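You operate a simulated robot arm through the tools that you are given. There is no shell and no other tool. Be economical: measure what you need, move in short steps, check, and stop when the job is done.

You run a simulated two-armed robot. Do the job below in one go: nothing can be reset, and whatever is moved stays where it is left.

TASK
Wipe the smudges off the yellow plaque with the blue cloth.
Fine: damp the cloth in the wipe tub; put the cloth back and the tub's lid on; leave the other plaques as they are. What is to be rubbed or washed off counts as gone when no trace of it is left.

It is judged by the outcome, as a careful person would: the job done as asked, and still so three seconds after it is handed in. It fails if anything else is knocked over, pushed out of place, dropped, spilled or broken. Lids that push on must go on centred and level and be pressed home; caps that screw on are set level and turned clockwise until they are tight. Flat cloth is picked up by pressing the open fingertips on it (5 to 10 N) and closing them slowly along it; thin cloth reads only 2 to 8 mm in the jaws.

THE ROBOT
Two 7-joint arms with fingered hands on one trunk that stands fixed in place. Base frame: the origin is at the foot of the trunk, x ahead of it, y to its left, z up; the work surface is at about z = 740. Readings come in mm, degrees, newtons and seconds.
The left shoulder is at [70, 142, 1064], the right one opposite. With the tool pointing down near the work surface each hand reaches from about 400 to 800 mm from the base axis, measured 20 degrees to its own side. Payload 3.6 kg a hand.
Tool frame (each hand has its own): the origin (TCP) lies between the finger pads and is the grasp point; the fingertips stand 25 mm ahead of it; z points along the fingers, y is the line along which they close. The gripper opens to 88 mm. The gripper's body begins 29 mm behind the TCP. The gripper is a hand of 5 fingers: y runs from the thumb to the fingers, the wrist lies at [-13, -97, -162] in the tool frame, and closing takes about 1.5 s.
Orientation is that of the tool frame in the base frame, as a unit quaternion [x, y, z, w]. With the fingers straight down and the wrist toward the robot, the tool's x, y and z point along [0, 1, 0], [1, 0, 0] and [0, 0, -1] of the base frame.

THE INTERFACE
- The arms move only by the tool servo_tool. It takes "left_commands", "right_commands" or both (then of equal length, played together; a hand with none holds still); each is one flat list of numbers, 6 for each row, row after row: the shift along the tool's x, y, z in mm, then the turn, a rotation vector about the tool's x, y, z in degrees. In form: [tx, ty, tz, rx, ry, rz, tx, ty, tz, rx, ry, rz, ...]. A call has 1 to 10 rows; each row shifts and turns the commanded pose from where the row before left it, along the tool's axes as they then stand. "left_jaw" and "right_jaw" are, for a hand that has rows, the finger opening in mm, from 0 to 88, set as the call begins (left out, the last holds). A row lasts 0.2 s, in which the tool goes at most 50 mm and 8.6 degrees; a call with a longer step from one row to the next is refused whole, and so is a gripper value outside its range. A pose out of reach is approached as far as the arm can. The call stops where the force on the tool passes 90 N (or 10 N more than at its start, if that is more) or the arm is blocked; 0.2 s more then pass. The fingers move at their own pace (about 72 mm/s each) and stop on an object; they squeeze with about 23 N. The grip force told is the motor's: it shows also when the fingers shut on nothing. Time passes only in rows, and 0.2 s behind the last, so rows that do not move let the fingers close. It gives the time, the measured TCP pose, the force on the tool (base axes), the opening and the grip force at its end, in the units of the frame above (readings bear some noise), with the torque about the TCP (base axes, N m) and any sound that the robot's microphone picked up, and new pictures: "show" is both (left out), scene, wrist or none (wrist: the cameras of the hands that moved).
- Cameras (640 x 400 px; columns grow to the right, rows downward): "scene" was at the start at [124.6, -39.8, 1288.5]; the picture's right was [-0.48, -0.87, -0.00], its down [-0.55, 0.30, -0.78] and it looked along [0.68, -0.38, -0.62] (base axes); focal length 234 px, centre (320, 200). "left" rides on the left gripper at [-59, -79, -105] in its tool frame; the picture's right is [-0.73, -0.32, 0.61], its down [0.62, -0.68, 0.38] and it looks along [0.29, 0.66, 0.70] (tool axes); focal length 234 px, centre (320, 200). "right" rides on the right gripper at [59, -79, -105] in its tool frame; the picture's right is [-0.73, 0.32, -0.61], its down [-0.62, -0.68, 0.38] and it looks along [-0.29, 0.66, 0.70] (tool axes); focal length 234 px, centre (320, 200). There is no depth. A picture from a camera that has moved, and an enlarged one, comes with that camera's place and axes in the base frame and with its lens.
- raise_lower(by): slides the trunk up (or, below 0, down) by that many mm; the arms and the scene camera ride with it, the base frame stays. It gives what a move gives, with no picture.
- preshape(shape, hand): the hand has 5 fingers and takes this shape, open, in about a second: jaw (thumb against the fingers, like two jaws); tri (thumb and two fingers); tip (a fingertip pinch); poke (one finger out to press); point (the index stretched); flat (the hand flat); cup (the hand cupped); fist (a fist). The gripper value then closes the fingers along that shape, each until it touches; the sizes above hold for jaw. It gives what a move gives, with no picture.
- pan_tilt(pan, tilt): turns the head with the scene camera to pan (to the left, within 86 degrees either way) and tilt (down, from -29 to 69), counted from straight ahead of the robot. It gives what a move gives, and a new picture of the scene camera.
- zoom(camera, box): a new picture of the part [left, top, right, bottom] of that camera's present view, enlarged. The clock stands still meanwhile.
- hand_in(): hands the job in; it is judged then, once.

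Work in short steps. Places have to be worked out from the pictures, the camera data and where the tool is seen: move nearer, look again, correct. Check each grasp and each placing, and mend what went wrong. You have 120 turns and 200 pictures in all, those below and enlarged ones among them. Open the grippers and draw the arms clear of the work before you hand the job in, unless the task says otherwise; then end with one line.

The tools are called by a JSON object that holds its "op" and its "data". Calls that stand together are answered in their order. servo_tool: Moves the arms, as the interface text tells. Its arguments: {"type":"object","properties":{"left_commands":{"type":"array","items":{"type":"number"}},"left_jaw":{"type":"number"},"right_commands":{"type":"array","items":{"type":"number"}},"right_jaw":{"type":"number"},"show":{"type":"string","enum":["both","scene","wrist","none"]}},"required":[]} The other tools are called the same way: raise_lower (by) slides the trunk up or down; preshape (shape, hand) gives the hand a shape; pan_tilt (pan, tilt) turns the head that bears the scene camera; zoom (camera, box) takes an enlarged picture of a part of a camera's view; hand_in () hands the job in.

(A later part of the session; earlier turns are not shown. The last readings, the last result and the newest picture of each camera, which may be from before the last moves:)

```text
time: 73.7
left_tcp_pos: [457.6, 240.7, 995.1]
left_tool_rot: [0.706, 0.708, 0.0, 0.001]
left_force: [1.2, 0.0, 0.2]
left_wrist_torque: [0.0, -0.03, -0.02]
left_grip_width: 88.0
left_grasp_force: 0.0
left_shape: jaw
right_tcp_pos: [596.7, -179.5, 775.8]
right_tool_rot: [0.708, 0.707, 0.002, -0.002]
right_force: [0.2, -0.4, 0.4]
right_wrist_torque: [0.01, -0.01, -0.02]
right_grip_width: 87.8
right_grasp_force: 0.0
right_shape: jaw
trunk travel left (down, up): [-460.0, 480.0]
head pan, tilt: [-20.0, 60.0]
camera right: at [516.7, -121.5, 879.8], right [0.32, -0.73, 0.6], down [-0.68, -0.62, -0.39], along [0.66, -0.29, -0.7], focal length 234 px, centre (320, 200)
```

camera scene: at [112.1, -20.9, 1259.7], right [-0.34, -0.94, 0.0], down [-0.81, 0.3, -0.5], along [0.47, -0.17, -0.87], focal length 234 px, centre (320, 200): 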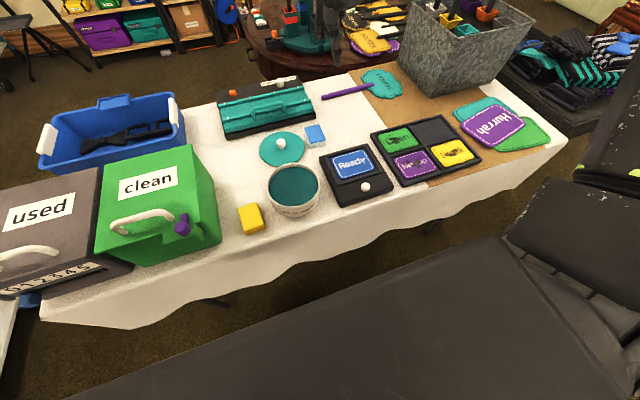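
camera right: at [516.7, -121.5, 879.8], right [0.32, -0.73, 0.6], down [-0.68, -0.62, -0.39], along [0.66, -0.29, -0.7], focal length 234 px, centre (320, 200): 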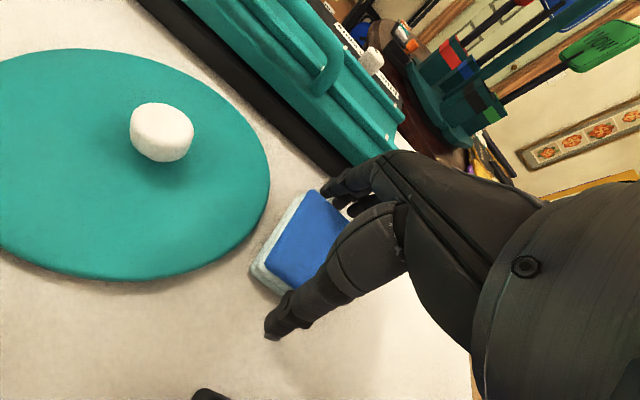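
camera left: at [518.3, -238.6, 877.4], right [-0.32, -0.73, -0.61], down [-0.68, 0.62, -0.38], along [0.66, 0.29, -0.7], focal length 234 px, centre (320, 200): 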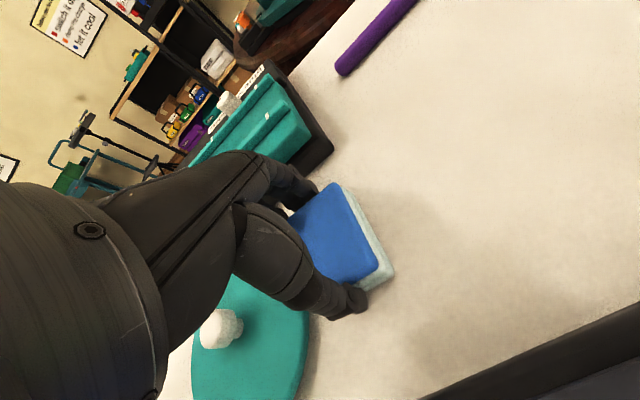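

{"op": "servo_tool", "data": {"right_commands": [0, 0, 2.5, 0, 0, 0, 0, 0, 0, 0, 0, 0, 0, 0, 0, 0, 0, 0, 0, 0, 0, 0, 0, 0, 0, 0, 0, 0, 0, 0, 0, 0, 0, 0, 0, 0, 0, 0, 0, 0, 0, 0], "right_jaw": 0, "show": "wrist"}}

```text
time: 75.3
left_tcp_pos: [457.0, 242.1, 995.0]
left_tool_rot: [0.706, 0.708, 0.0, 0.0]
left_force: [0.1, 0.5, 0.8]
left_wrist_torque: [-0.01, -0.01, -0.01]
left_grip_width: 87.5
left_grasp_force: 0.0
left_shape: jaw
right_tcp_pos: [595.6, -181.1, 773.0]
right_tool_rot: [0.707, 0.707, 0.002, -0.001]
right_force: [-1.3, 0.8, 2.3]
right_wrist_torque: [0.0, 0.01, 0.03]
right_grip_width: 62.4
right_grasp_force: 23.6
right_shape: jaw
trunk travel left (down, up): [-460.0, 480.0]
head pan, tilt: [-20.0, 60.0]
camera right: at [516.4, -121.4, 877.7], right [0.32, -0.73, 0.61], down [-0.68, -0.62, -0.39], along [0.66, -0.29, -0.7], focal length 234 px, centre (320, 200)
```

right: 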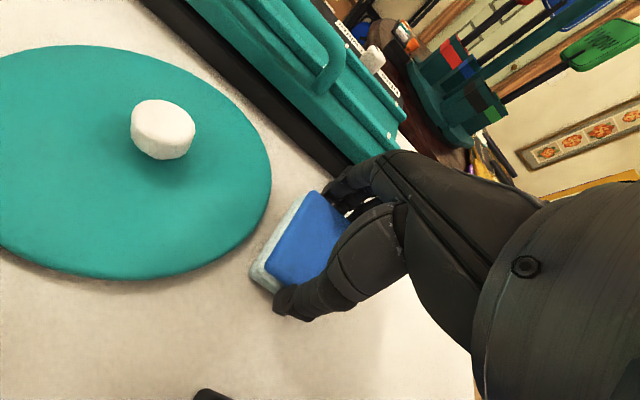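

Gripped. I lift, raise the trunk back, then carry the cloth toward the plaque.

{"op": "servo_tool", "data": {"right_commands": [0, 0, -10, 0, 0, 0, 0, 0, -30, 0, 0, 0, 0, 0, -40, 0, 0, 0, 0, 0, -30, 0, 0, 0, -30, -15, 0, 0, 0, 0, -35, -18, 0, 0, 0, 0, -40, -20, 0, 0, 0, 0, 0, 0, 0, 0, 0, 0], "show": "none"}}

{"op": "raise_lower", "data": {"by": 140}}

{"op": "servo_tool", "data": {"right_commands": [-35, -21, 0, 0, 0, 0, -35, -21, 0, 0, 0, 0, -35, -21, 0, 0, 0, 0, -35, -21, 0, 0, 0, 0, 0, 0, 20, 0, 0, 0, 0, 0, 0, 0, 0, 0], "show": "both"}}

```text
time: 77.1
left_tcp_pos: [458.8, 241.2, 993.9]
left_tool_rot: [0.707, 0.707, 0.0, 0.0]
left_force: [-1.0, -0.1, 0.2]
left_wrist_torque: [0.01, -0.01, -0.01]
left_grip_width: 87.7
left_grasp_force: 0.2
left_shape: jaw
right_tcp_pos: [542.9, -286.5, 882.3]
right_tool_rot: [0.708, 0.706, 0.001, -0.001]
right_force: [0.0, -0.1, -0.3]
right_wrist_torque: [-0.04, 0.01, 0.04]
right_grip_width: 62.3
right_grasp_force: 23.1
right_shape: jaw
trunk travel left (down, up): [-460.0, 480.0]
head pan, tilt: [-20.0, 60.0]
```

```text
time: 78.7
left_tcp_pos: [457.4, 240.9, 1134.7]
left_tool_rot: [0.706, 0.708, 0.0, 0.0]
left_force: [-0.1, 0.7, 0.7]
left_wrist_torque: [0.01, 0.0, 0.0]
left_grip_width: 88.0
left_grasp_force: 0.0
left_shape: jaw
right_tcp_pos: [543.2, -286.9, 1022.0]
right_tool_rot: [0.708, 0.706, 0.002, -0.001]
right_force: [0.9, -0.7, 0.6]
right_wrist_torque: [0.04, 0.02, 0.0]
right_grip_width: 62.2
right_grasp_force: 22.8
right_shape: jaw
trunk travel left (down, up): [-600.0, 340.0]
head pan, tilt: [-20.0, 60.0]
```

```text
time: 80.1
left_tcp_pos: [457.8, 240.5, 1135.6]
left_tool_rot: [0.706, 0.708, 0.0, 0.0]
left_force: [-0.5, -0.1, -0.2]
left_wrist_torque: [-0.05, 0.01, 0.03]
left_grip_width: 87.7
left_grasp_force: 0.0
left_shape: jaw
right_tcp_pos: [457.8, -425.7, 1002.2]
right_tool_rot: [0.708, 0.707, 0.002, 0.0]
right_force: [0.1, -0.7, -0.4]
right_wrist_torque: [-0.02, -0.01, -0.03]
right_grip_width: 62.4
right_grasp_force: 23.5
right_shape: jaw
trunk travel left (down, up): [-600.0, 340.0]
head pan, tilt: [-20.0, 60.0]
camera scene: at [111.3, -20.7, 1259.8], right [-0.34, -0.94, 0.0], down [-0.81, 0.3, -0.5], along [0.47, -0.17, -0.87], focal length 234 px, centre (320, 200)
camera right: at [378.2, -367.4, 1106.5], right [0.32, -0.73, 0.61], down [-0.68, -0.62, -0.39], along [0.66, -0.29, -0.7], focal length 234 px, centre (320, 200)
```

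scene: 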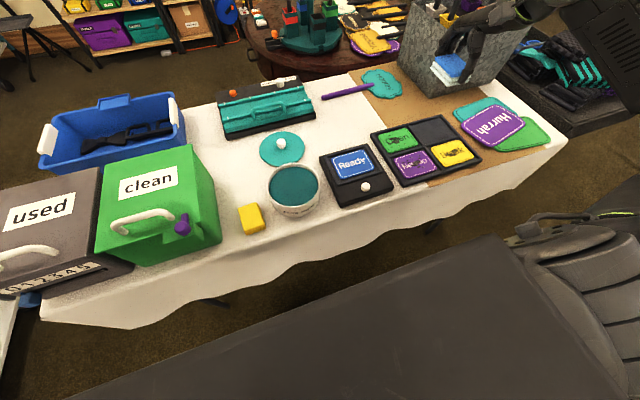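
right: 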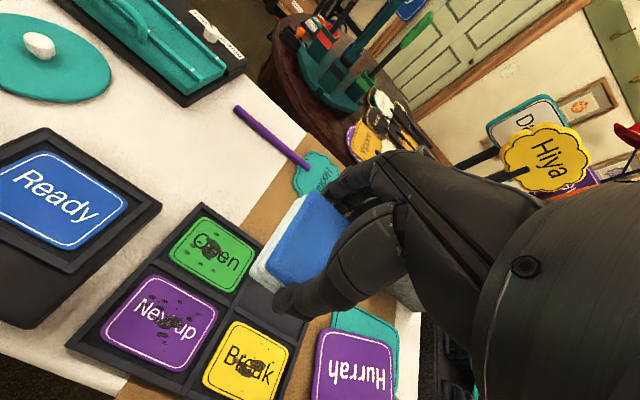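

I zoom in on the plaque to find its place, the rim height and the extent of the smudges.

{"op": "zoom", "data": {"camera": "right", "box": [160, 260, 340, 400]}}

{"op": "pan_tilt", "data": {"pan": -58, "tilt": 45}}

```text
2.86 times, centred on (250, 330) of right
camera zoom: at [378.2, -367.4, 1106.5], right [0.32, -0.73, 0.61], down [-0.68, -0.62, -0.39], along [0.66, -0.29, -0.7], focal length 669 px, centre (520, -171)
```

zoom: 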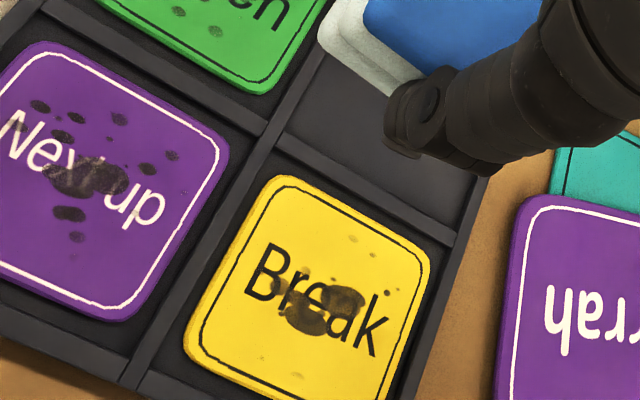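

```text
time: 81.2
left_tcp_pos: [458.5, 240.6, 1135.6]
left_tool_rot: [0.706, 0.708, 0.001, 0.0]
left_force: [-0.3, 0.3, -0.3]
left_wrist_torque: [0.02, 0.02, -0.02]
left_grip_width: 87.6
left_grasp_force: 0.0
left_shape: jaw
right_tcp_pos: [458.2, -428.0, 1001.3]
right_tool_rot: [0.708, 0.706, 0.001, -0.001]
right_force: [0.6, -0.3, 0.1]
right_wrist_torque: [-0.03, 0.01, 0.0]
right_grip_width: 62.5
right_grasp_force: 23.3
right_shape: jaw
trunk travel left (down, up): [-600.0, 340.0]
head pan, tilt: [-58.0, 45.0]
camera scene: at [92.6, -67.0, 1279.2], right [-0.85, -0.53, 0.0], down [-0.38, 0.6, -0.71], along [0.38, -0.6, -0.71], focal length 234 px, centre (320, 200)
```

scene: 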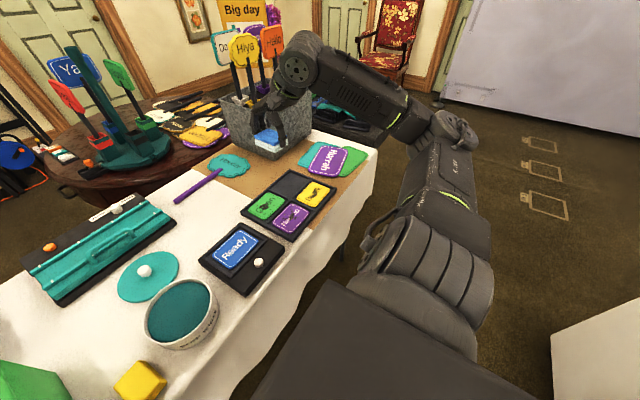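

{"op": "zoom", "data": {"camera": "scene", "box": [235, 160, 345, 245]}}

```text
4.71 times, centred on (290, 202) of scene
camera zoom: at [92.6, -67.0, 1279.2], right [-0.85, -0.53, 0.0], down [-0.38, 0.6, -0.71], along [0.38, -0.6, -0.71], focal length 1100 px, centre (461, 188)
```

zoom: 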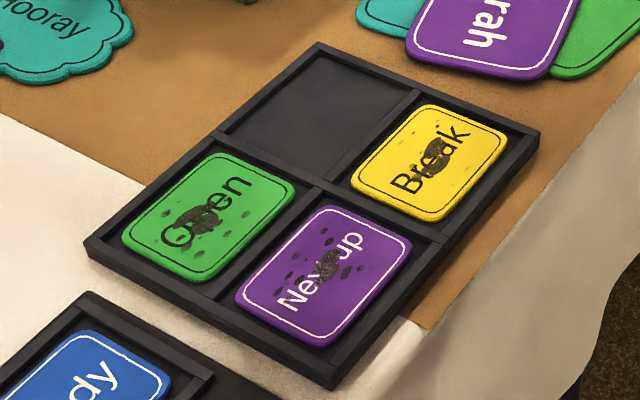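

The plaque spans x 368–440, y -475 to -567, centre (404,-521), with spots over most of it. The pad, 66 mm along x, covers it across, so strokes along y will do. I move above it.

{"op": "servo_tool", "data": {"right_commands": [-23.5, -13.5, 36, 0, 0, 0, -23.5, -13.5, 36, 0, 0, 0, -23.5, -13.5, 36, 0, 0, 0, -23.5, -13.5, 36, 0, 0, 0, 0, 0, 0, 0, 0, 0], "show": "both"}}

{"op": "zoom", "data": {"camera": "right", "box": [160, 180, 420, 400]}}

```text
time: 82.4
left_tcp_pos: [458.7, 241.8, 1135.0]
left_tool_rot: [0.706, 0.708, 0.0, 0.001]
left_force: [-0.5, -0.1, 0.4]
left_wrist_torque: [0.0, 0.0, 0.0]
left_grip_width: 87.9
left_grasp_force: 0.1
left_shape: jaw
right_tcp_pos: [404.3, -519.7, 855.7]
right_tool_rot: [0.708, 0.706, 0.001, -0.001]
right_force: [0.1, 1.3, 0.0]
right_wrist_torque: [-0.01, 0.02, -0.01]
right_grip_width: 62.2
right_grasp_force: 23.5
right_shape: jaw
trunk travel left (down, up): [-600.0, 340.0]
head pan, tilt: [-58.0, 45.0]
camera scene: at [92.7, -66.6, 1279.2], right [-0.85, -0.53, 0.0], down [-0.38, 0.6, -0.71], along [0.37, -0.6, -0.71], focal length 234 px, centre (320, 200)
camera right: at [324.7, -460.2, 960.8], right [0.32, -0.73, 0.61], down [-0.68, -0.62, -0.39], along [0.66, -0.29, -0.7], focal length 234 px, centre (320, 200)
```

scene: 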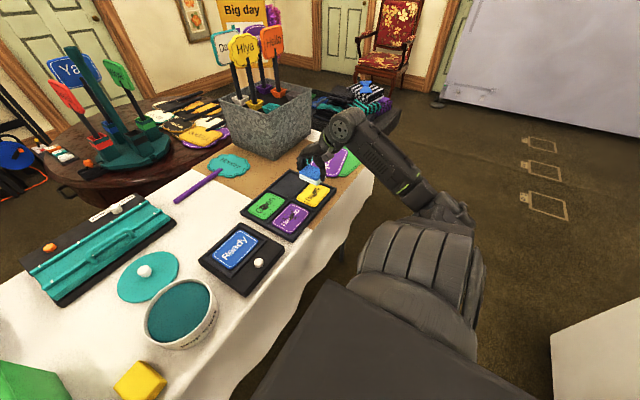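
right: 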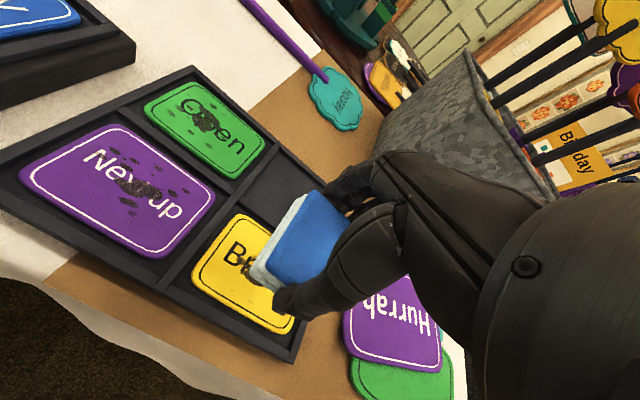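

```text
1.82 times, centred on (290, 290) of right
camera zoom: at [324.7, -460.2, 960.8], right [0.32, -0.73, 0.61], down [-0.68, -0.62, -0.39], along [0.66, -0.29, -0.7], focal length 426 px, centre (374, 36)
```

zoom: 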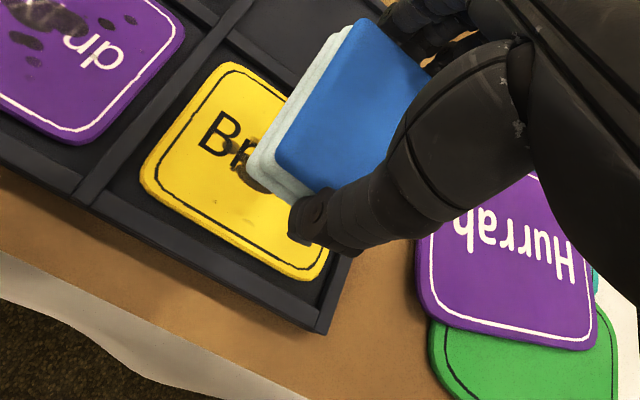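

Aligned over the plaque at (404,-520). I lower in small steps to first contact.

{"op": "servo_tool", "data": {"right_commands": [-3, -1, 30, 0, 0, 0, 0, 0, 20, 0, 0, 0, 0, 0, 8, 0, 0, 0, 0, 0, 4, 0, 0, 0, 0, 0, 3, 0, 0, 0, 0, 0, 0, 0, 0, 0], "show": "wrist"}}

```text
time: 83.8
left_tcp_pos: [458.9, 241.7, 1136.7]
left_tool_rot: [0.706, 0.709, 0.0, 0.0]
left_force: [0.2, -1.2, -0.1]
left_wrist_torque: [-0.02, 0.01, -0.03]
left_grip_width: 87.9
left_grasp_force: 0.1
left_shape: jaw
right_tcp_pos: [402.6, -523.8, 792.2]
right_tool_rot: [0.708, 0.706, 0.001, -0.002]
right_force: [-0.8, 0.5, -0.4]
right_wrist_torque: [-0.04, 0.04, 0.01]
right_grip_width: 62.4
right_grasp_force: 23.4
right_shape: jaw
trunk travel left (down, up): [-600.0, 340.0]
head pan, tilt: [-58.0, 45.0]
camera right: at [324.2, -463.6, 896.5], right [0.32, -0.73, 0.6], down [-0.68, -0.62, -0.39], along [0.66, -0.29, -0.7], focal length 234 px, centre (320, 200)
```

right: 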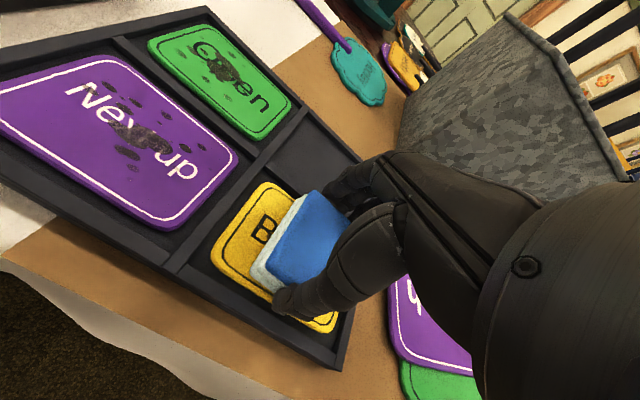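

{"op": "servo_tool", "data": {"right_commands": [0, 0, 3, 0, 0, 0, 0, 0, 2, 0, 0, 0, 0, 0, 2, 0, 0, 0, 0, 0, 0, 0, 0, 0], "show": "none"}}

```text
time: 84.8
left_tcp_pos: [457.3, 243.0, 1136.7]
left_tool_rot: [0.706, 0.708, 0.0, 0.002]
left_force: [0.2, -0.9, -0.3]
left_wrist_torque: [-0.01, 0.01, 0.04]
left_grip_width: 87.7
left_grasp_force: 0.1
left_shape: jaw
right_tcp_pos: [402.8, -522.0, 787.2]
right_tool_rot: [0.707, 0.707, 0.002, 0.002]
right_force: [0.8, -3.0, 15.6]
right_wrist_torque: [-0.08, 0.0, -0.05]
right_grip_width: 61.6
right_grasp_force: 23.5
right_shape: jaw
trunk travel left (down, up): [-600.0, 340.0]
head pan, tilt: [-58.0, 45.0]
```

Contact at about 15 N, and the pad rests on the plaque. I rub along y with modest strokes.

{"op": "servo_tool", "data": {"right_commands": [-10, 0, -0.5, 0, 0, 0, -10, 0, 0, 0, 0, 0, 10, 0, 0, 0, 0, 0, 15, 0, 0, 0, 0, 0, 15, 0, 0, 0, 0, 0, -10, 0, 0, 0, 0, 0, -15, 0, 0, 0, 0, 0, -15, 0, 0, 0, 0, 0, 20, 0, 0, 0, 0, 0, 0, 0, 0, 0, 0, 0], "show": "wrist"}}

```text
time: 87.0
left_tcp_pos: [456.3, 241.9, 1135.6]
left_tool_rot: [0.707, 0.708, 0.0, 0.001]
left_force: [-0.8, 0.7, 0.4]
left_wrist_torque: [0.0, 0.0, 0.01]
left_grip_width: 87.7
left_grasp_force: 0.1
left_shape: jaw
right_tcp_pos: [400.9, -522.7, 786.8]
right_tool_rot: [0.708, 0.706, 0.002, 0.001]
right_force: [-1.1, -5.5, 14.7]
right_wrist_torque: [-0.14, 0.02, -0.03]
right_grip_width: 61.5
right_grasp_force: 22.9
right_shape: jaw
trunk travel left (down, up): [-600.0, 340.0]
head pan, tilt: [-58.0, 45.0]
camera right: at [322.5, -463.1, 890.9], right [0.32, -0.73, 0.61], down [-0.68, -0.62, -0.39], along [0.66, -0.29, -0.69], focal length 234 px, centre (320, 200)
```

right: 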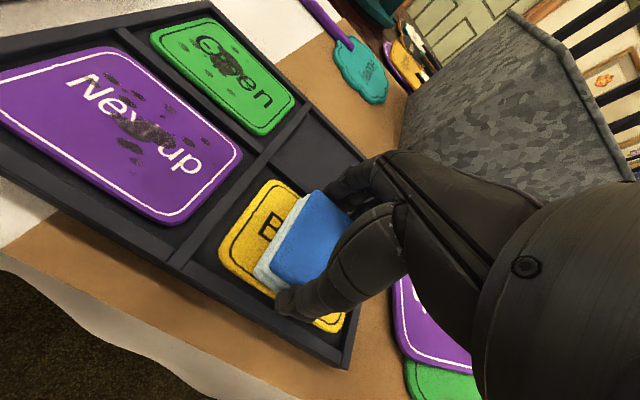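

{"op": "servo_tool", "data": {"right_commands": [-10, 1, 0, 0, 0, 0, -12, 2, 0, 0, 0, 0, 15, 0, 0, 0, 0, 0, 15, 0, 0, 0, 0, 0, 14, 0, 0, 0, 0, 0, -15, -3, 0, 0, 0, 0, -15, 0, 0, 0, 0, 0, -14, 0, 0, 0, 0, 0, 22, 2, 0, 0, 0, 0, 0, 0, 0, 0, 0, 0], "show": "none"}}

{"op": "servo_tool", "data": {"right_commands": [0, 0, -20, 0, 0, 0, 0, 0, -40, 0, 0, 0, 10, 15, -40, 0, 0, 0, 20, 20, -40, 0, 0, 0, 20, 20, 0, 0, 0, 0, 20, 20, 0, 0, 0, 0, 20, 0, 0, 0, 0, 0], "show": "wrist"}}

{"op": "zoom", "data": {"camera": "right", "box": [140, 240, 340, 400]}}

{"op": "zoom", "data": {"camera": "scene", "box": [235, 160, 345, 245]}}

```text
time: 89.2
left_tcp_pos: [456.5, 241.6, 1136.4]
left_tool_rot: [0.706, 0.708, 0.0, 0.002]
left_force: [-0.8, 0.0, -0.1]
left_wrist_torque: [0.0, 0.01, 0.0]
left_grip_width: 87.5
left_grasp_force: 0.1
left_shape: jaw
right_tcp_pos: [405.5, -521.1, 786.2]
right_tool_rot: [0.708, 0.706, 0.002, 0.0]
right_force: [-0.6, -1.4, 11.9]
right_wrist_torque: [-0.06, 0.07, 0.01]
right_grip_width: 61.6
right_grasp_force: 22.6
right_shape: jaw
trunk travel left (down, up): [-600.0, 340.0]
head pan, tilt: [-58.0, 45.0]
```

```text
time: 90.8
left_tcp_pos: [458.0, 241.3, 1135.2]
left_tool_rot: [0.707, 0.707, -0.001, 0.0]
left_force: [-0.5, 0.2, -0.4]
left_wrist_torque: [0.0, -0.02, 0.01]
left_grip_width: 87.6
left_grasp_force: 0.0
left_shape: jaw
right_tcp_pos: [480.2, -432.2, 926.8]
right_tool_rot: [0.709, 0.706, 0.002, -0.001]
right_force: [0.8, 0.1, -0.1]
right_wrist_torque: [-0.02, -0.02, 0.0]
right_grip_width: 61.4
right_grasp_force: 22.7
right_shape: jaw
trunk travel left (down, up): [-600.0, 340.0]
head pan, tilt: [-58.0, 45.0]
camera right: at [401.7, -374.0, 1031.5], right [0.32, -0.73, 0.61], down [-0.68, -0.62, -0.39], along [0.66, -0.29, -0.7], focal length 234 px, centre (320, 200)
```

right: 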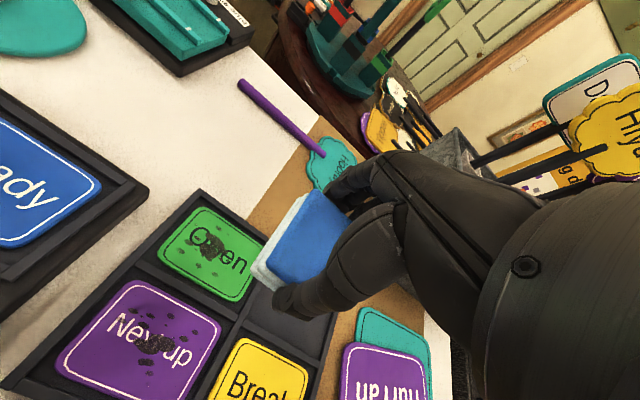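

```text
2.50 times, centred on (240, 320) of right
camera zoom: at [401.7, -374.0, 1031.5], right [0.32, -0.73, 0.61], down [-0.68, -0.62, -0.39], along [0.66, -0.29, -0.7], focal length 585 px, centre (520, -100)
```

zoom: 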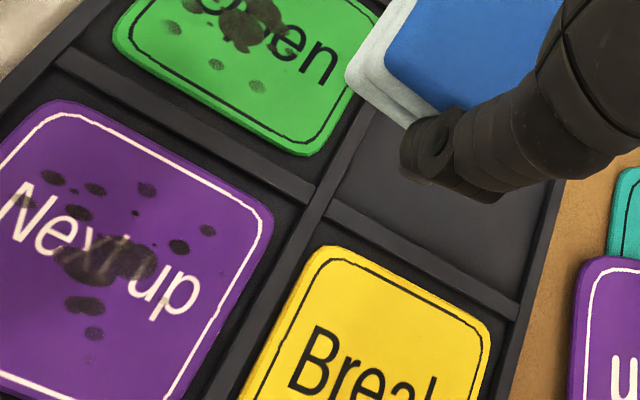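

```text
4.71 times, centred on (290, 202) of scene
camera zoom: at [92.3, -66.8, 1279.2], right [-0.85, -0.53, 0.0], down [-0.37, 0.6, -0.71], along [0.37, -0.6, -0.71], focal length 1100 px, centre (461, 188)
```

zoom: 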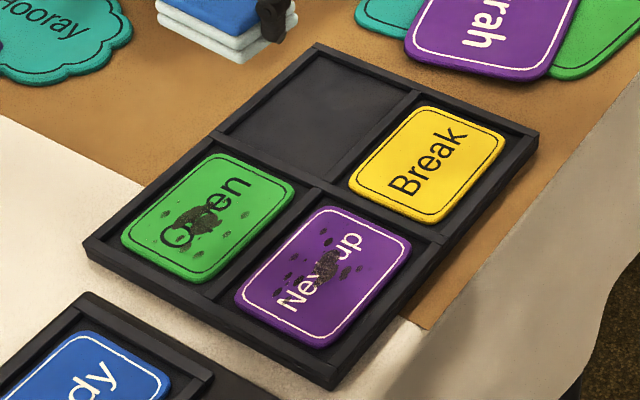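

The smudges look gone. I check the yellow plaque closely for faint traces.

{"op": "zoom", "data": {"camera": "scene", "box": [292, 174, 326, 202]}}

{"op": "servo_tool", "data": {"right_commands": [0, -20, -45, 0, 0, 0, 0, -20, -40, 0, 0, 0], "show": "none"}}

{"op": "zoom", "data": {"camera": "right", "box": [180, 270, 330, 400]}}

```text
14.29 times, centred on (309, 188) of scene
camera zoom: at [92.3, -66.8, 1279.2], right [-0.85, -0.53, 0.0], down [-0.37, 0.6, -0.71], along [0.37, -0.6, -0.71], focal length 3340 px, centre (477, 371)
```

zoom: 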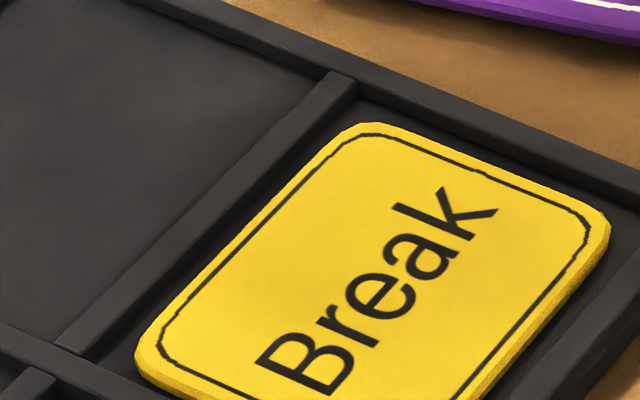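

```text
time: 91.4
left_tcp_pos: [457.3, 241.2, 1136.5]
left_tool_rot: [0.706, 0.708, 0.0, 0.0]
left_force: [0.8, -0.6, 0.5]
left_wrist_torque: [0.03, -0.02, 0.02]
left_grip_width: 87.7
left_grasp_force: 0.0
left_shape: jaw
right_tcp_pos: [438.7, -432.5, 1011.6]
right_tool_rot: [0.707, 0.707, 0.001, -0.001]
right_force: [-0.4, 0.1, 0.5]
right_wrist_torque: [0.02, -0.04, 0.0]
right_grip_width: 61.7
right_grasp_force: 23.1
right_shape: jaw
trunk travel left (down, up): [-600.0, 340.0]
head pan, tilt: [-58.0, 45.0]
```

```text
3.08 times, centred on (255, 335) of right
camera zoom: at [360.2, -373.5, 1116.5], right [0.32, -0.73, 0.6], down [-0.68, -0.62, -0.39], along [0.66, -0.29, -0.7], focal length 720 px, centre (520, -215)
```

zoom: 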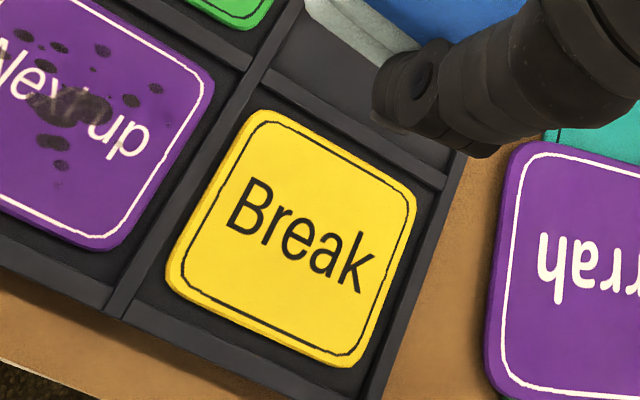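

It is spotless. The right hand holds the cloth aside while the left puts the lid back on first, which frees space. I move the left hand above the lid.

{"op": "servo_tool", "data": {"left_commands": [-40, 15, 10, 0, 0, 0, -40, 15, 10, 0, 0, 0, -40, 16, 20, 0, 0, 0, -40, 16, 20, 0, 0, 0, -40, 16, 20, 0, 0, 0, -40, 16, 20, 0, 0, 0, -40, 16, 20, 0, 0, 0, -40, 17, 20, 0, 0, 0, 0, 0, 45, 0, 0, 0, 0, 0, 45, 0, 0, 0], "left_jaw": 60, "show": "wrist"}}

```text
time: 93.6
left_tcp_pos: [586.0, -80.1, 904.7]
left_tool_rot: [0.707, 0.708, 0.0, 0.0]
left_force: [-0.1, 0.9, -0.4]
left_wrist_torque: [0.02, 0.0, -0.01]
left_grip_width: 60.3
left_grasp_force: 0.1
left_shape: jaw
right_tcp_pos: [441.0, -433.7, 1011.5]
right_tool_rot: [0.708, 0.706, 0.001, 0.0]
right_force: [0.1, -0.2, -0.8]
right_wrist_torque: [0.0, 0.0, 0.01]
right_grip_width: 61.7
right_grasp_force: 23.1
right_shape: jaw
trunk travel left (down, up): [-600.0, 340.0]
head pan, tilt: [-58.0, 45.0]
camera left: at [508.2, -139.2, 1011.8], right [-0.32, -0.73, -0.61], down [-0.68, 0.62, -0.38], along [0.66, 0.29, -0.7], focal length 234 px, centre (320, 200)
```

left: 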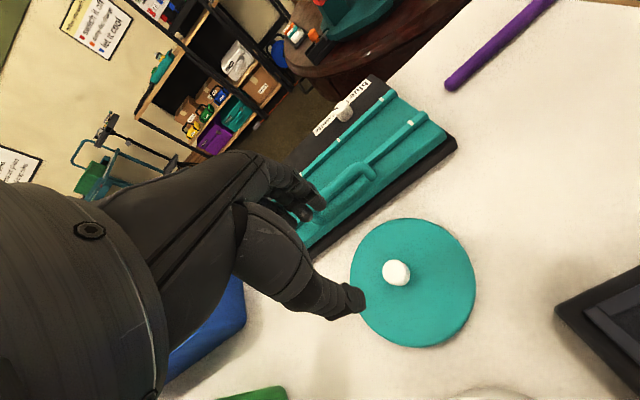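

The lid is where I left it, with the knob about (584.5,-79.5). I lower to grip height.

{"op": "servo_tool", "data": {"left_commands": [0, -1.5, 40, 0, 0, 0, 0, 0, 40, 0, 0, 0, 0, 0, 30, 0, 0, 0, 0, 0, 9, 0, 0, 0, 0, 0, 5, 0, 0, 0, 0, 0, 0, 0, 0, 0], "left_jaw": 60, "show": "wrist"}}

```text
time: 95.0
left_tcp_pos: [583.5, -78.3, 782.2]
left_tool_rot: [0.707, 0.707, 0.0, 0.0]
left_force: [0.4, 0.8, 0.4]
left_wrist_torque: [-0.02, 0.02, 0.0]
left_grip_width: 60.4
left_grasp_force: 0.0
left_shape: jaw
right_tcp_pos: [440.3, -434.9, 1011.9]
right_tool_rot: [0.708, 0.706, 0.001, -0.001]
right_force: [0.3, 0.5, -0.2]
right_wrist_torque: [0.0, 0.0, -0.02]
right_grip_width: 61.5
right_grasp_force: 22.6
right_shape: jaw
trunk travel left (down, up): [-600.0, 340.0]
head pan, tilt: [-58.0, 45.0]
camera left: at [505.5, -138.5, 888.2], right [-0.32, -0.73, -0.61], down [-0.68, 0.62, -0.38], along [0.66, 0.29, -0.7], focal length 234 px, centre (320, 200)
```

left: 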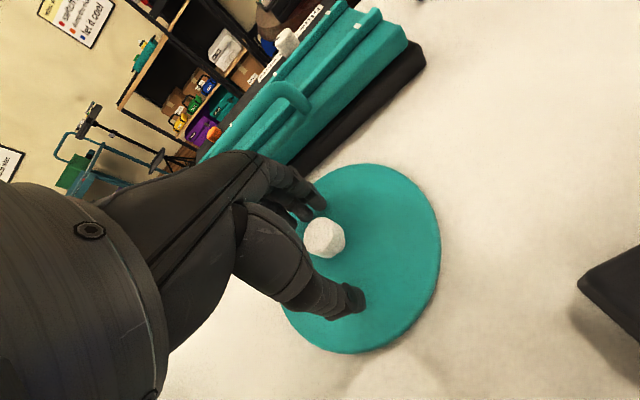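

{"op": "servo_tool", "data": {"left_commands": [0, 0, 2, 0, 0, 0, 0, 0, 0, 0, 0, 0, 0, 0, 0, 0, 0, 0, 0, 0, 0, 0, 0, 0, 0, 0, 0, 0, 0, 0, 0, 0, 0, 0, 0, 0, 0, 0, 0, 0, 0, 0], "left_jaw": 0, "show": "none"}}

{"op": "servo_tool", "data": {"left_commands": [0, 0, -10, 0, 0, 0, 0, 0, -30, 0, 0, 0, 0, 0, -45, 0, 0, 0, 0, 0, -25, 0, 0, 0, 2, -39, 0, 0, 0, 0, 2, -40, 0, 0, 0, 0, 2, -40, 0, 0, 0, 0, 2, -40, 0, 0, 0, 0, 0, 0, 0, 0, 0, 0], "left_jaw": 0, "show": "wrist"}}

{"op": "pan_tilt", "data": {"pan": -20, "tilt": 60}}

```text
time: 96.6
left_tcp_pos: [583.5, -78.6, 779.8]
left_tool_rot: [0.706, 0.708, 0.0, 0.0]
left_force: [0.0, 0.1, -0.6]
left_wrist_torque: [-0.02, -0.05, 0.01]
left_grip_width: 17.8
left_grasp_force: 22.7
left_shape: jaw
right_tcp_pos: [441.2, -433.1, 1010.7]
right_tool_rot: [0.708, 0.706, 0.002, -0.001]
right_force: [0.8, 0.1, -0.4]
right_wrist_torque: [-0.01, 0.0, 0.0]
right_grip_width: 61.7
right_grasp_force: 23.5
right_shape: jaw
trunk travel left (down, up): [-600.0, 340.0]
head pan, tilt: [-58.0, 45.0]
```

```text
time: 98.6
left_tcp_pos: [424.6, -70.7, 889.7]
left_tool_rot: [0.707, 0.707, 0.0, 0.001]
left_force: [0.0, 0.9, -1.1]
left_wrist_torque: [0.04, 0.0, 0.01]
left_grip_width: 17.6
left_grasp_force: 23.0
left_shape: jaw
right_tcp_pos: [441.0, -434.6, 1010.6]
right_tool_rot: [0.707, 0.707, 0.001, -0.001]
right_force: [-0.4, 0.3, -0.5]
right_wrist_torque: [0.0, 0.02, 0.01]
right_grip_width: 61.6
right_grasp_force: 22.8
right_shape: jaw
trunk travel left (down, up): [-600.0, 340.0]
head pan, tilt: [-58.0, 45.0]
camera left: at [346.5, -130.1, 996.1], right [-0.32, -0.73, -0.61], down [-0.68, 0.62, -0.38], along [0.66, 0.29, -0.7], focal length 234 px, centre (320, 200)
```

left: 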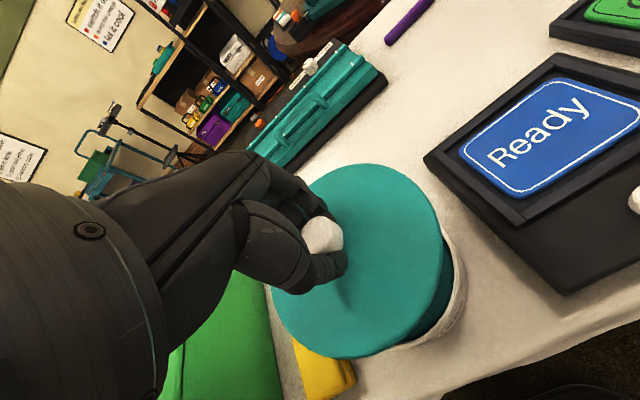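

```text
time: 99.6
left_tcp_pos: [425.7, -71.4, 889.3]
left_tool_rot: [0.706, 0.708, 0.001, 0.0]
left_force: [0.5, -0.3, 0.1]
left_wrist_torque: [-0.04, -0.02, 0.0]
left_grip_width: 17.3
left_grasp_force: 23.2
left_shape: jaw
right_tcp_pos: [439.9, -434.1, 1011.3]
right_tool_rot: [0.707, 0.707, 0.001, 0.0]
right_force: [-0.3, -0.8, 0.0]
right_wrist_torque: [-0.04, -0.03, 0.0]
right_grip_width: 61.5
right_grasp_force: 23.0
right_shape: jaw
trunk travel left (down, up): [-600.0, 340.0]
head pan, tilt: [-20.0, 60.0]
camera scene: at [112.3, -21.1, 1259.7], right [-0.34, -0.94, 0.0], down [-0.81, 0.3, -0.5], along [0.47, -0.17, -0.87], focal length 234 px, centre (320, 200)
```

scene: 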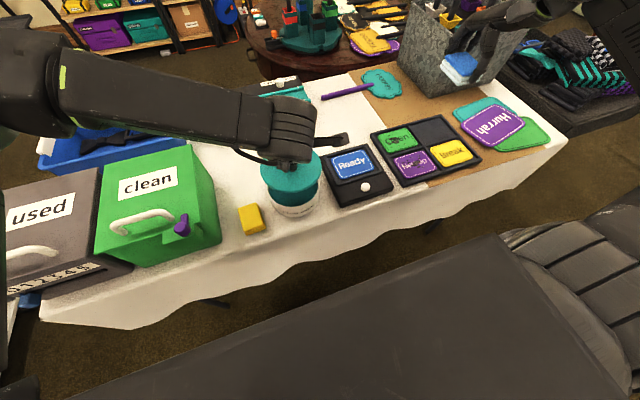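

The lid is held again. I fine-align to (426,-69) and lower to just above the rim, then look.

{"op": "servo_tool", "data": {"left_commands": [2, 1, 25, 0, 0, 0, 0, 0, 15, 0, 0, 0, 0, 0, 6, 0, 0, 0, 0, 0, 0, 0, 0, 0], "left_jaw": 0, "show": "both"}}

{"op": "zoom", "data": {"camera": "left", "box": [240, 140, 500, 400]}}

{"op": "zoom", "data": {"camera": "scene", "box": [230, 130, 350, 230]}}

```text
time: 100.6
left_tcp_pos: [424.4, -69.4, 843.1]
left_tool_rot: [0.707, 0.708, 0.0, 0.0]
left_force: [-0.1, -0.1, 0.3]
left_wrist_torque: [0.01, -0.02, -0.02]
left_grip_width: 17.4
left_grasp_force: 23.0
left_shape: jaw
right_tcp_pos: [440.6, -432.6, 1011.5]
right_tool_rot: [0.708, 0.706, 0.001, -0.001]
right_force: [-0.7, 0.8, -0.1]
right_wrist_torque: [0.0, 0.01, 0.02]
right_grip_width: 61.4
right_grasp_force: 23.0
right_shape: jaw
trunk travel left (down, up): [-600.0, 340.0]
head pan, tilt: [-20.0, 60.0]
camera scene: at [112.2, -21.1, 1259.7], right [-0.34, -0.94, 0.0], down [-0.81, 0.3, -0.5], along [0.47, -0.17, -0.87], focal length 234 px, centre (320, 200)
camera left: at [347.3, -129.1, 950.0], right [-0.32, -0.73, -0.61], down [-0.68, 0.62, -0.38], along [0.66, 0.29, -0.7], focal length 234 px, centre (320, 200)
```

scene: 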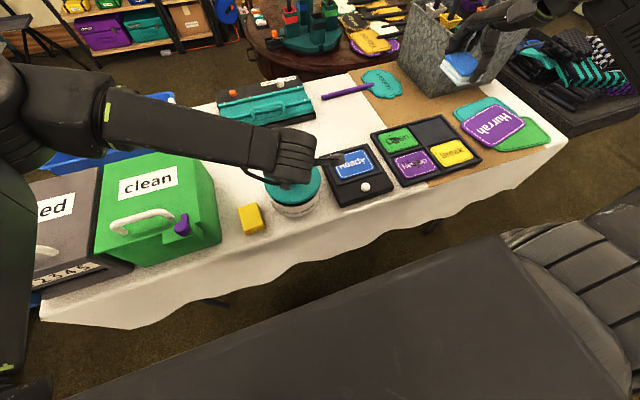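
left: 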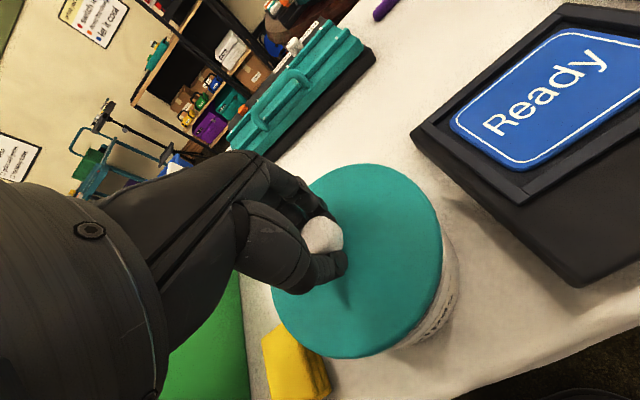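

```text
1.54 times, centred on (370, 270) of left
camera zoom: at [347.3, -129.1, 950.0], right [-0.32, -0.73, -0.61], down [-0.68, 0.62, -0.38], along [0.66, 0.29, -0.7], focal length 360 px, centre (243, 92)
```

zoom: 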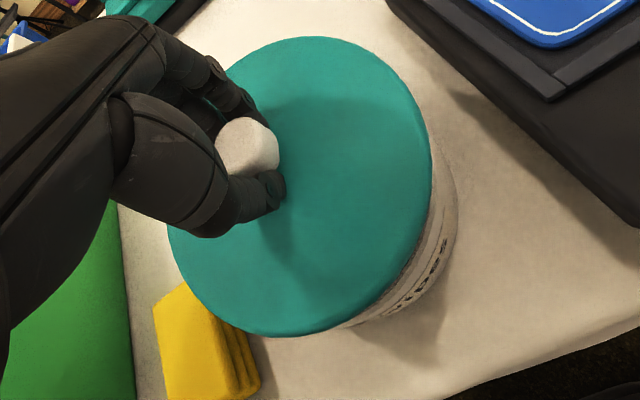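

```text
4.00 times, centred on (290, 180) of scene
camera zoom: at [112.2, -21.1, 1259.7], right [-0.34, -0.94, 0.0], down [-0.81, 0.3, -0.5], along [0.47, -0.17, -0.87], focal length 935 px, centre (440, 280)
```

zoom: 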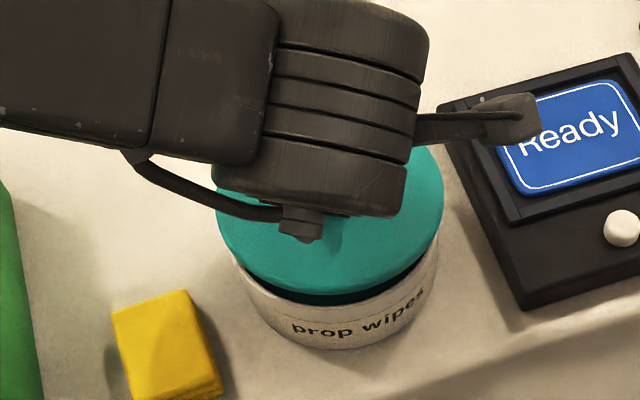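

The lid looks centred within about 1 mm. I shift x by +1 and press down in small steps.

{"op": "servo_tool", "data": {"left_commands": [0, 1.2, 4, 0, 0, 0, 0, 0, 3, 0, 0, 0, 0, 0, 3, 0, 0, 0, 0, 0, 2, 0, 0, 0, 0, 0, 2, 0, 0, 0, 0, 0, 0, 0, 0, 0], "left_jaw": 0, "show": "wrist"}}

```text
time: 102.0
left_tcp_pos: [425.8, -69.0, 832.1]
left_tool_rot: [0.706, 0.708, 0.001, 0.003]
left_force: [2.2, 1.2, 19.6]
left_wrist_torque: [-0.27, -0.7, 0.07]
left_grip_width: 17.4
left_grasp_force: 23.6
left_shape: jaw
right_tcp_pos: [438.0, -433.2, 1011.8]
right_tool_rot: [0.707, 0.707, 0.002, 0.0]
right_force: [-0.3, -0.1, -0.7]
right_wrist_torque: [0.01, 0.01, -0.02]
right_grip_width: 61.5
right_grasp_force: 22.6
right_shape: jaw
trunk travel left (down, up): [-600.0, 340.0]
head pan, tilt: [-20.0, 60.0]
camera left: at [347.7, -128.2, 937.2], right [-0.32, -0.73, -0.61], down [-0.68, 0.62, -0.39], along [0.66, 0.29, -0.69], focal length 234 px, centre (320, 200)
```

left: 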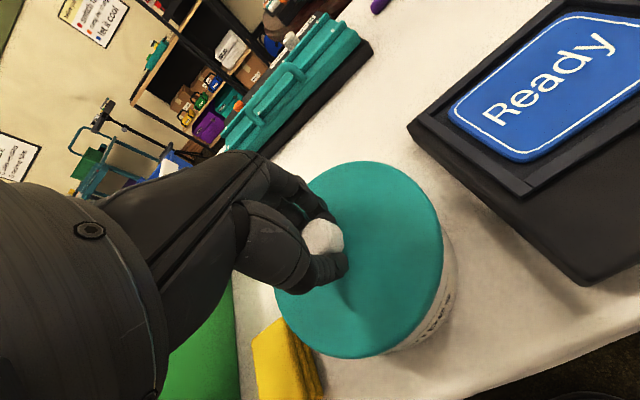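

Seated on the rim with 20 N. I press further until it snaps home.

{"op": "servo_tool", "data": {"left_commands": [0, 0, 2, 0, 0, 0, 0, 0, 2, 0, 0, 0, 0, 0, 2, 0, 0, 0, 0, 0, 0, 0, 0, 0], "left_jaw": 0, "show": "none"}}

```text
time: 103.0
left_tcp_pos: [425.3, -69.1, 829.7]
left_tool_rot: [0.707, 0.708, 0.003, 0.007]
left_force: [8.5, 3.6, 77.7]
left_wrist_torque: [-0.42, -1.0, 0.07]
left_grip_width: 21.3
left_grasp_force: 22.7
left_shape: jaw
right_tcp_pos: [434.5, -431.7, 1016.0]
right_tool_rot: [0.708, 0.706, 0.003, 0.002]
right_force: [0.2, -0.3, -1.0]
right_wrist_torque: [0.0, -0.04, 0.03]
right_grip_width: 61.5
right_grasp_force: 23.4
right_shape: jaw
trunk travel left (down, up): [-600.0, 340.0]
head pan, tilt: [-20.0, 60.0]
```

77 N with no snap heard, and the fingers slid down the knob. I release, rise and look at the lid's seating.

{"op": "servo_tool", "data": {"left_commands": [0, 0, -5, 0, 0, 0, 0, 0, 0, 0, 0, 0, 0, 0, 0, 0, 0, 0, 0, 0, 0, 0, 0, 0, 0, 0, -20, 0, 0, 0, 0, 0, -40, 0, 0, 0, 0, -20, -40, 0, 0, 0, 20, -30, -20, 0, 0, 0, 45, 0, 0, 0, 0, 0], "left_jaw": 60, "show": "both"}}

{"op": "zoom", "data": {"camera": "scene", "box": [240, 140, 340, 230]}}

```text
time: 105.0
left_tcp_pos: [376.7, -2.5, 949.7]
left_tool_rot: [0.706, 0.708, -0.001, 0.0]
left_force: [1.1, 1.0, -0.7]
left_wrist_torque: [-0.01, 0.02, 0.01]
left_grip_width: 59.6
left_grasp_force: 0.1
left_shape: jaw
right_tcp_pos: [441.6, -431.3, 1012.6]
right_tool_rot: [0.708, 0.706, 0.001, -0.001]
right_force: [0.2, 0.8, 0.0]
right_wrist_torque: [0.0, 0.0, 0.01]
right_grip_width: 61.5
right_grasp_force: 23.1
right_shape: jaw
trunk travel left (down, up): [-600.0, 340.0]
head pan, tilt: [-20.0, 60.0]
camera scene: at [112.6, -18.2, 1259.7], right [-0.34, -0.94, 0.0], down [-0.81, 0.29, -0.5], along [0.47, -0.17, -0.87], focal length 234 px, centre (320, 200)
camera left: at [297.9, -60.4, 1055.5], right [-0.32, -0.73, -0.61], down [-0.68, 0.62, -0.38], along [0.66, 0.29, -0.7], focal length 234 px, centre (320, 200)
```

scene: 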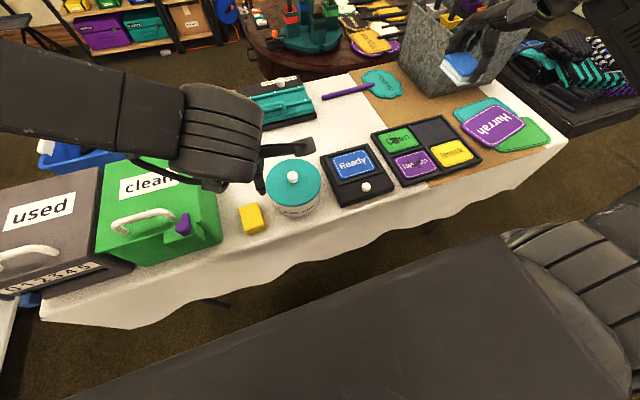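
left: 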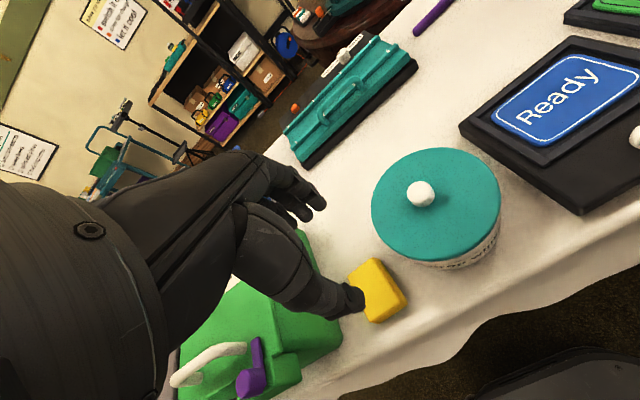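

```text
4.44 times, centred on (290, 185) of scene
camera zoom: at [112.6, -18.2, 1259.7], right [-0.34, -0.94, 0.0], down [-0.81, 0.29, -0.5], along [0.47, -0.17, -0.87], focal length 1039 px, centre (453, 267)
```

zoom: 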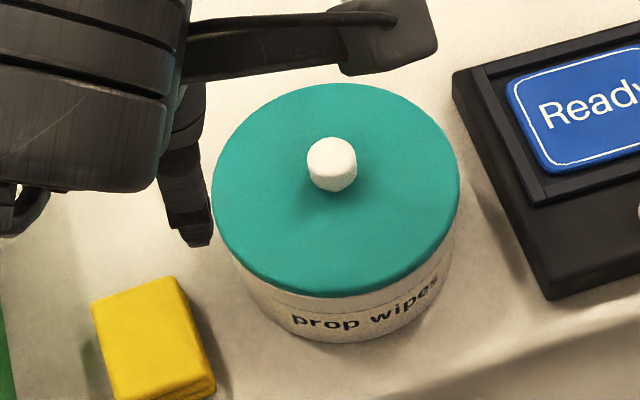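

The lid looks level and centred. To be sure it's home, I press on the knob top with closed fingers.

{"op": "servo_tool", "data": {"left_commands": [-33, 25, 0, 0, 0, 0, -34, 24, 0, 0, 0, 0, 0, 0, 35, 0, 0, 0, 0, 0, 35, 0, 0, 0, 0, 0, 0, 0, 0, 0, 0, 0, 0, 0, 0, 0, 0, 0, 0, 0, 0, 0], "left_jaw": 0, "show": "both"}}

{"op": "zoom", "data": {"camera": "left", "box": [240, 160, 440, 360]}}

```text
time: 106.6
left_tcp_pos: [426.1, -71.0, 878.5]
left_tool_rot: [0.706, 0.708, 0.0, 0.0]
left_force: [-0.3, 0.0, 0.1]
left_wrist_torque: [-0.01, -0.02, 0.01]
left_grip_width: 0.0
left_grasp_force: 23.3
left_shape: jaw
right_tcp_pos: [441.0, -432.7, 1011.8]
right_tool_rot: [0.708, 0.706, 0.002, -0.001]
right_force: [1.2, -0.7, -0.1]
right_wrist_torque: [-0.01, 0.0, 0.02]
right_grip_width: 61.1
right_grasp_force: 23.4
right_shape: jaw
trunk travel left (down, up): [-600.0, 340.0]
head pan, tilt: [-20.0, 60.0]
camera scene: at [112.1, -21.1, 1259.7], right [-0.34, -0.94, 0.0], down [-0.81, 0.3, -0.5], along [0.47, -0.17, -0.87], focal length 234 px, centre (320, 200)
camera left: at [348.3, -131.2, 984.4], right [-0.32, -0.73, -0.61], down [-0.68, 0.62, -0.38], along [0.66, 0.29, -0.7], focal length 234 px, centre (320, 200)
```

scene: 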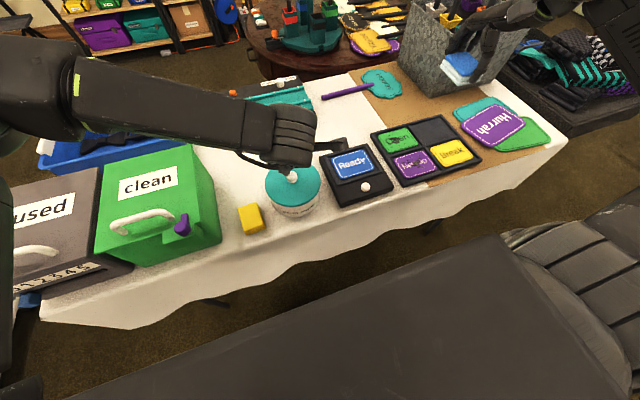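
left: 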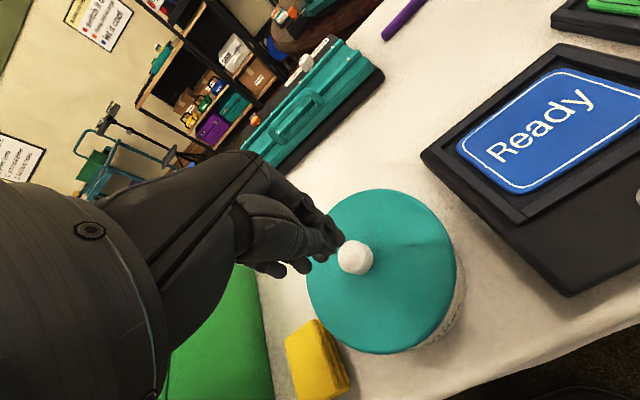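

```text
2.00 times, centred on (340, 260) of left
camera zoom: at [348.3, -131.2, 984.4], right [-0.32, -0.73, -0.61], down [-0.68, 0.62, -0.38], along [0.66, 0.29, -0.7], focal length 468 px, centre (280, 80)
```

zoom: 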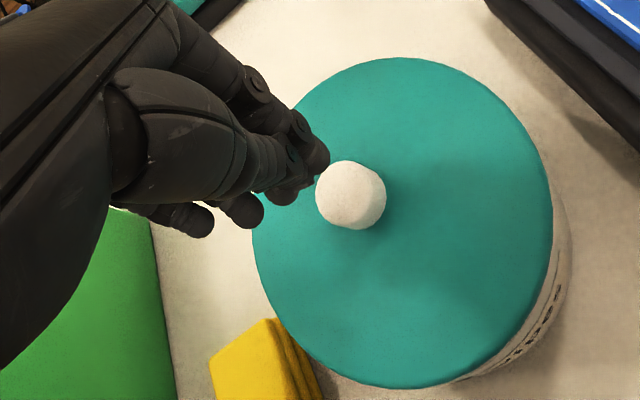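

{"op": "servo_tool", "data": {"left_commands": [2, 0, 14, 0, 0, 0, 0, 0, 10, 0, 0, 0, 0, 0, 4, 0, 0, 0, 0, 0, 3, 0, 0, 0, 0, 0, 2, 0, 0, 0, 0, 0, 0, 0, 0, 0], "left_jaw": 0, "show": "wrist"}}

```text
time: 108.0
left_tcp_pos: [423.1, -69.2, 853.0]
left_tool_rot: [0.707, 0.707, 0.004, 0.008]
left_force: [9.7, 3.5, 81.8]
left_wrist_torque: [0.0, -0.35, -0.02]
left_grip_width: 0.0
left_grasp_force: 23.1
left_shape: jaw
right_tcp_pos: [435.2, -430.9, 1016.9]
right_tool_rot: [0.708, 0.706, 0.004, 0.002]
right_force: [0.1, 0.3, -0.7]
right_wrist_torque: [0.03, 0.0, 0.03]
right_grip_width: 61.5
right_grasp_force: 22.4
right_shape: jaw
trunk travel left (down, up): [-600.0, 340.0]
head pan, tilt: [-20.0, 60.0]
heard: snap
camera left: at [343.4, -127.7, 957.8], right [-0.31, -0.73, -0.61], down [-0.68, 0.62, -0.4], along [0.67, 0.29, -0.69], focal length 234 px, centre (320, 200)
```

left: 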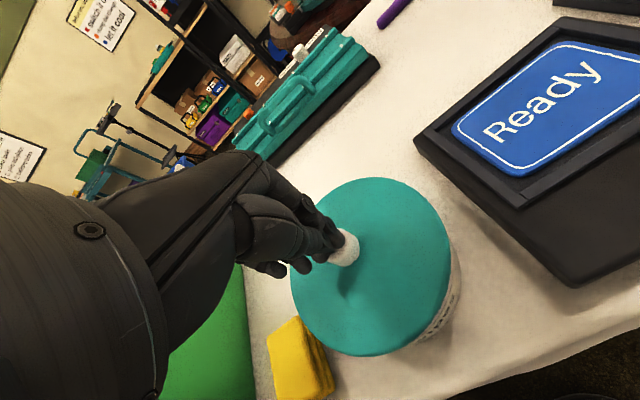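

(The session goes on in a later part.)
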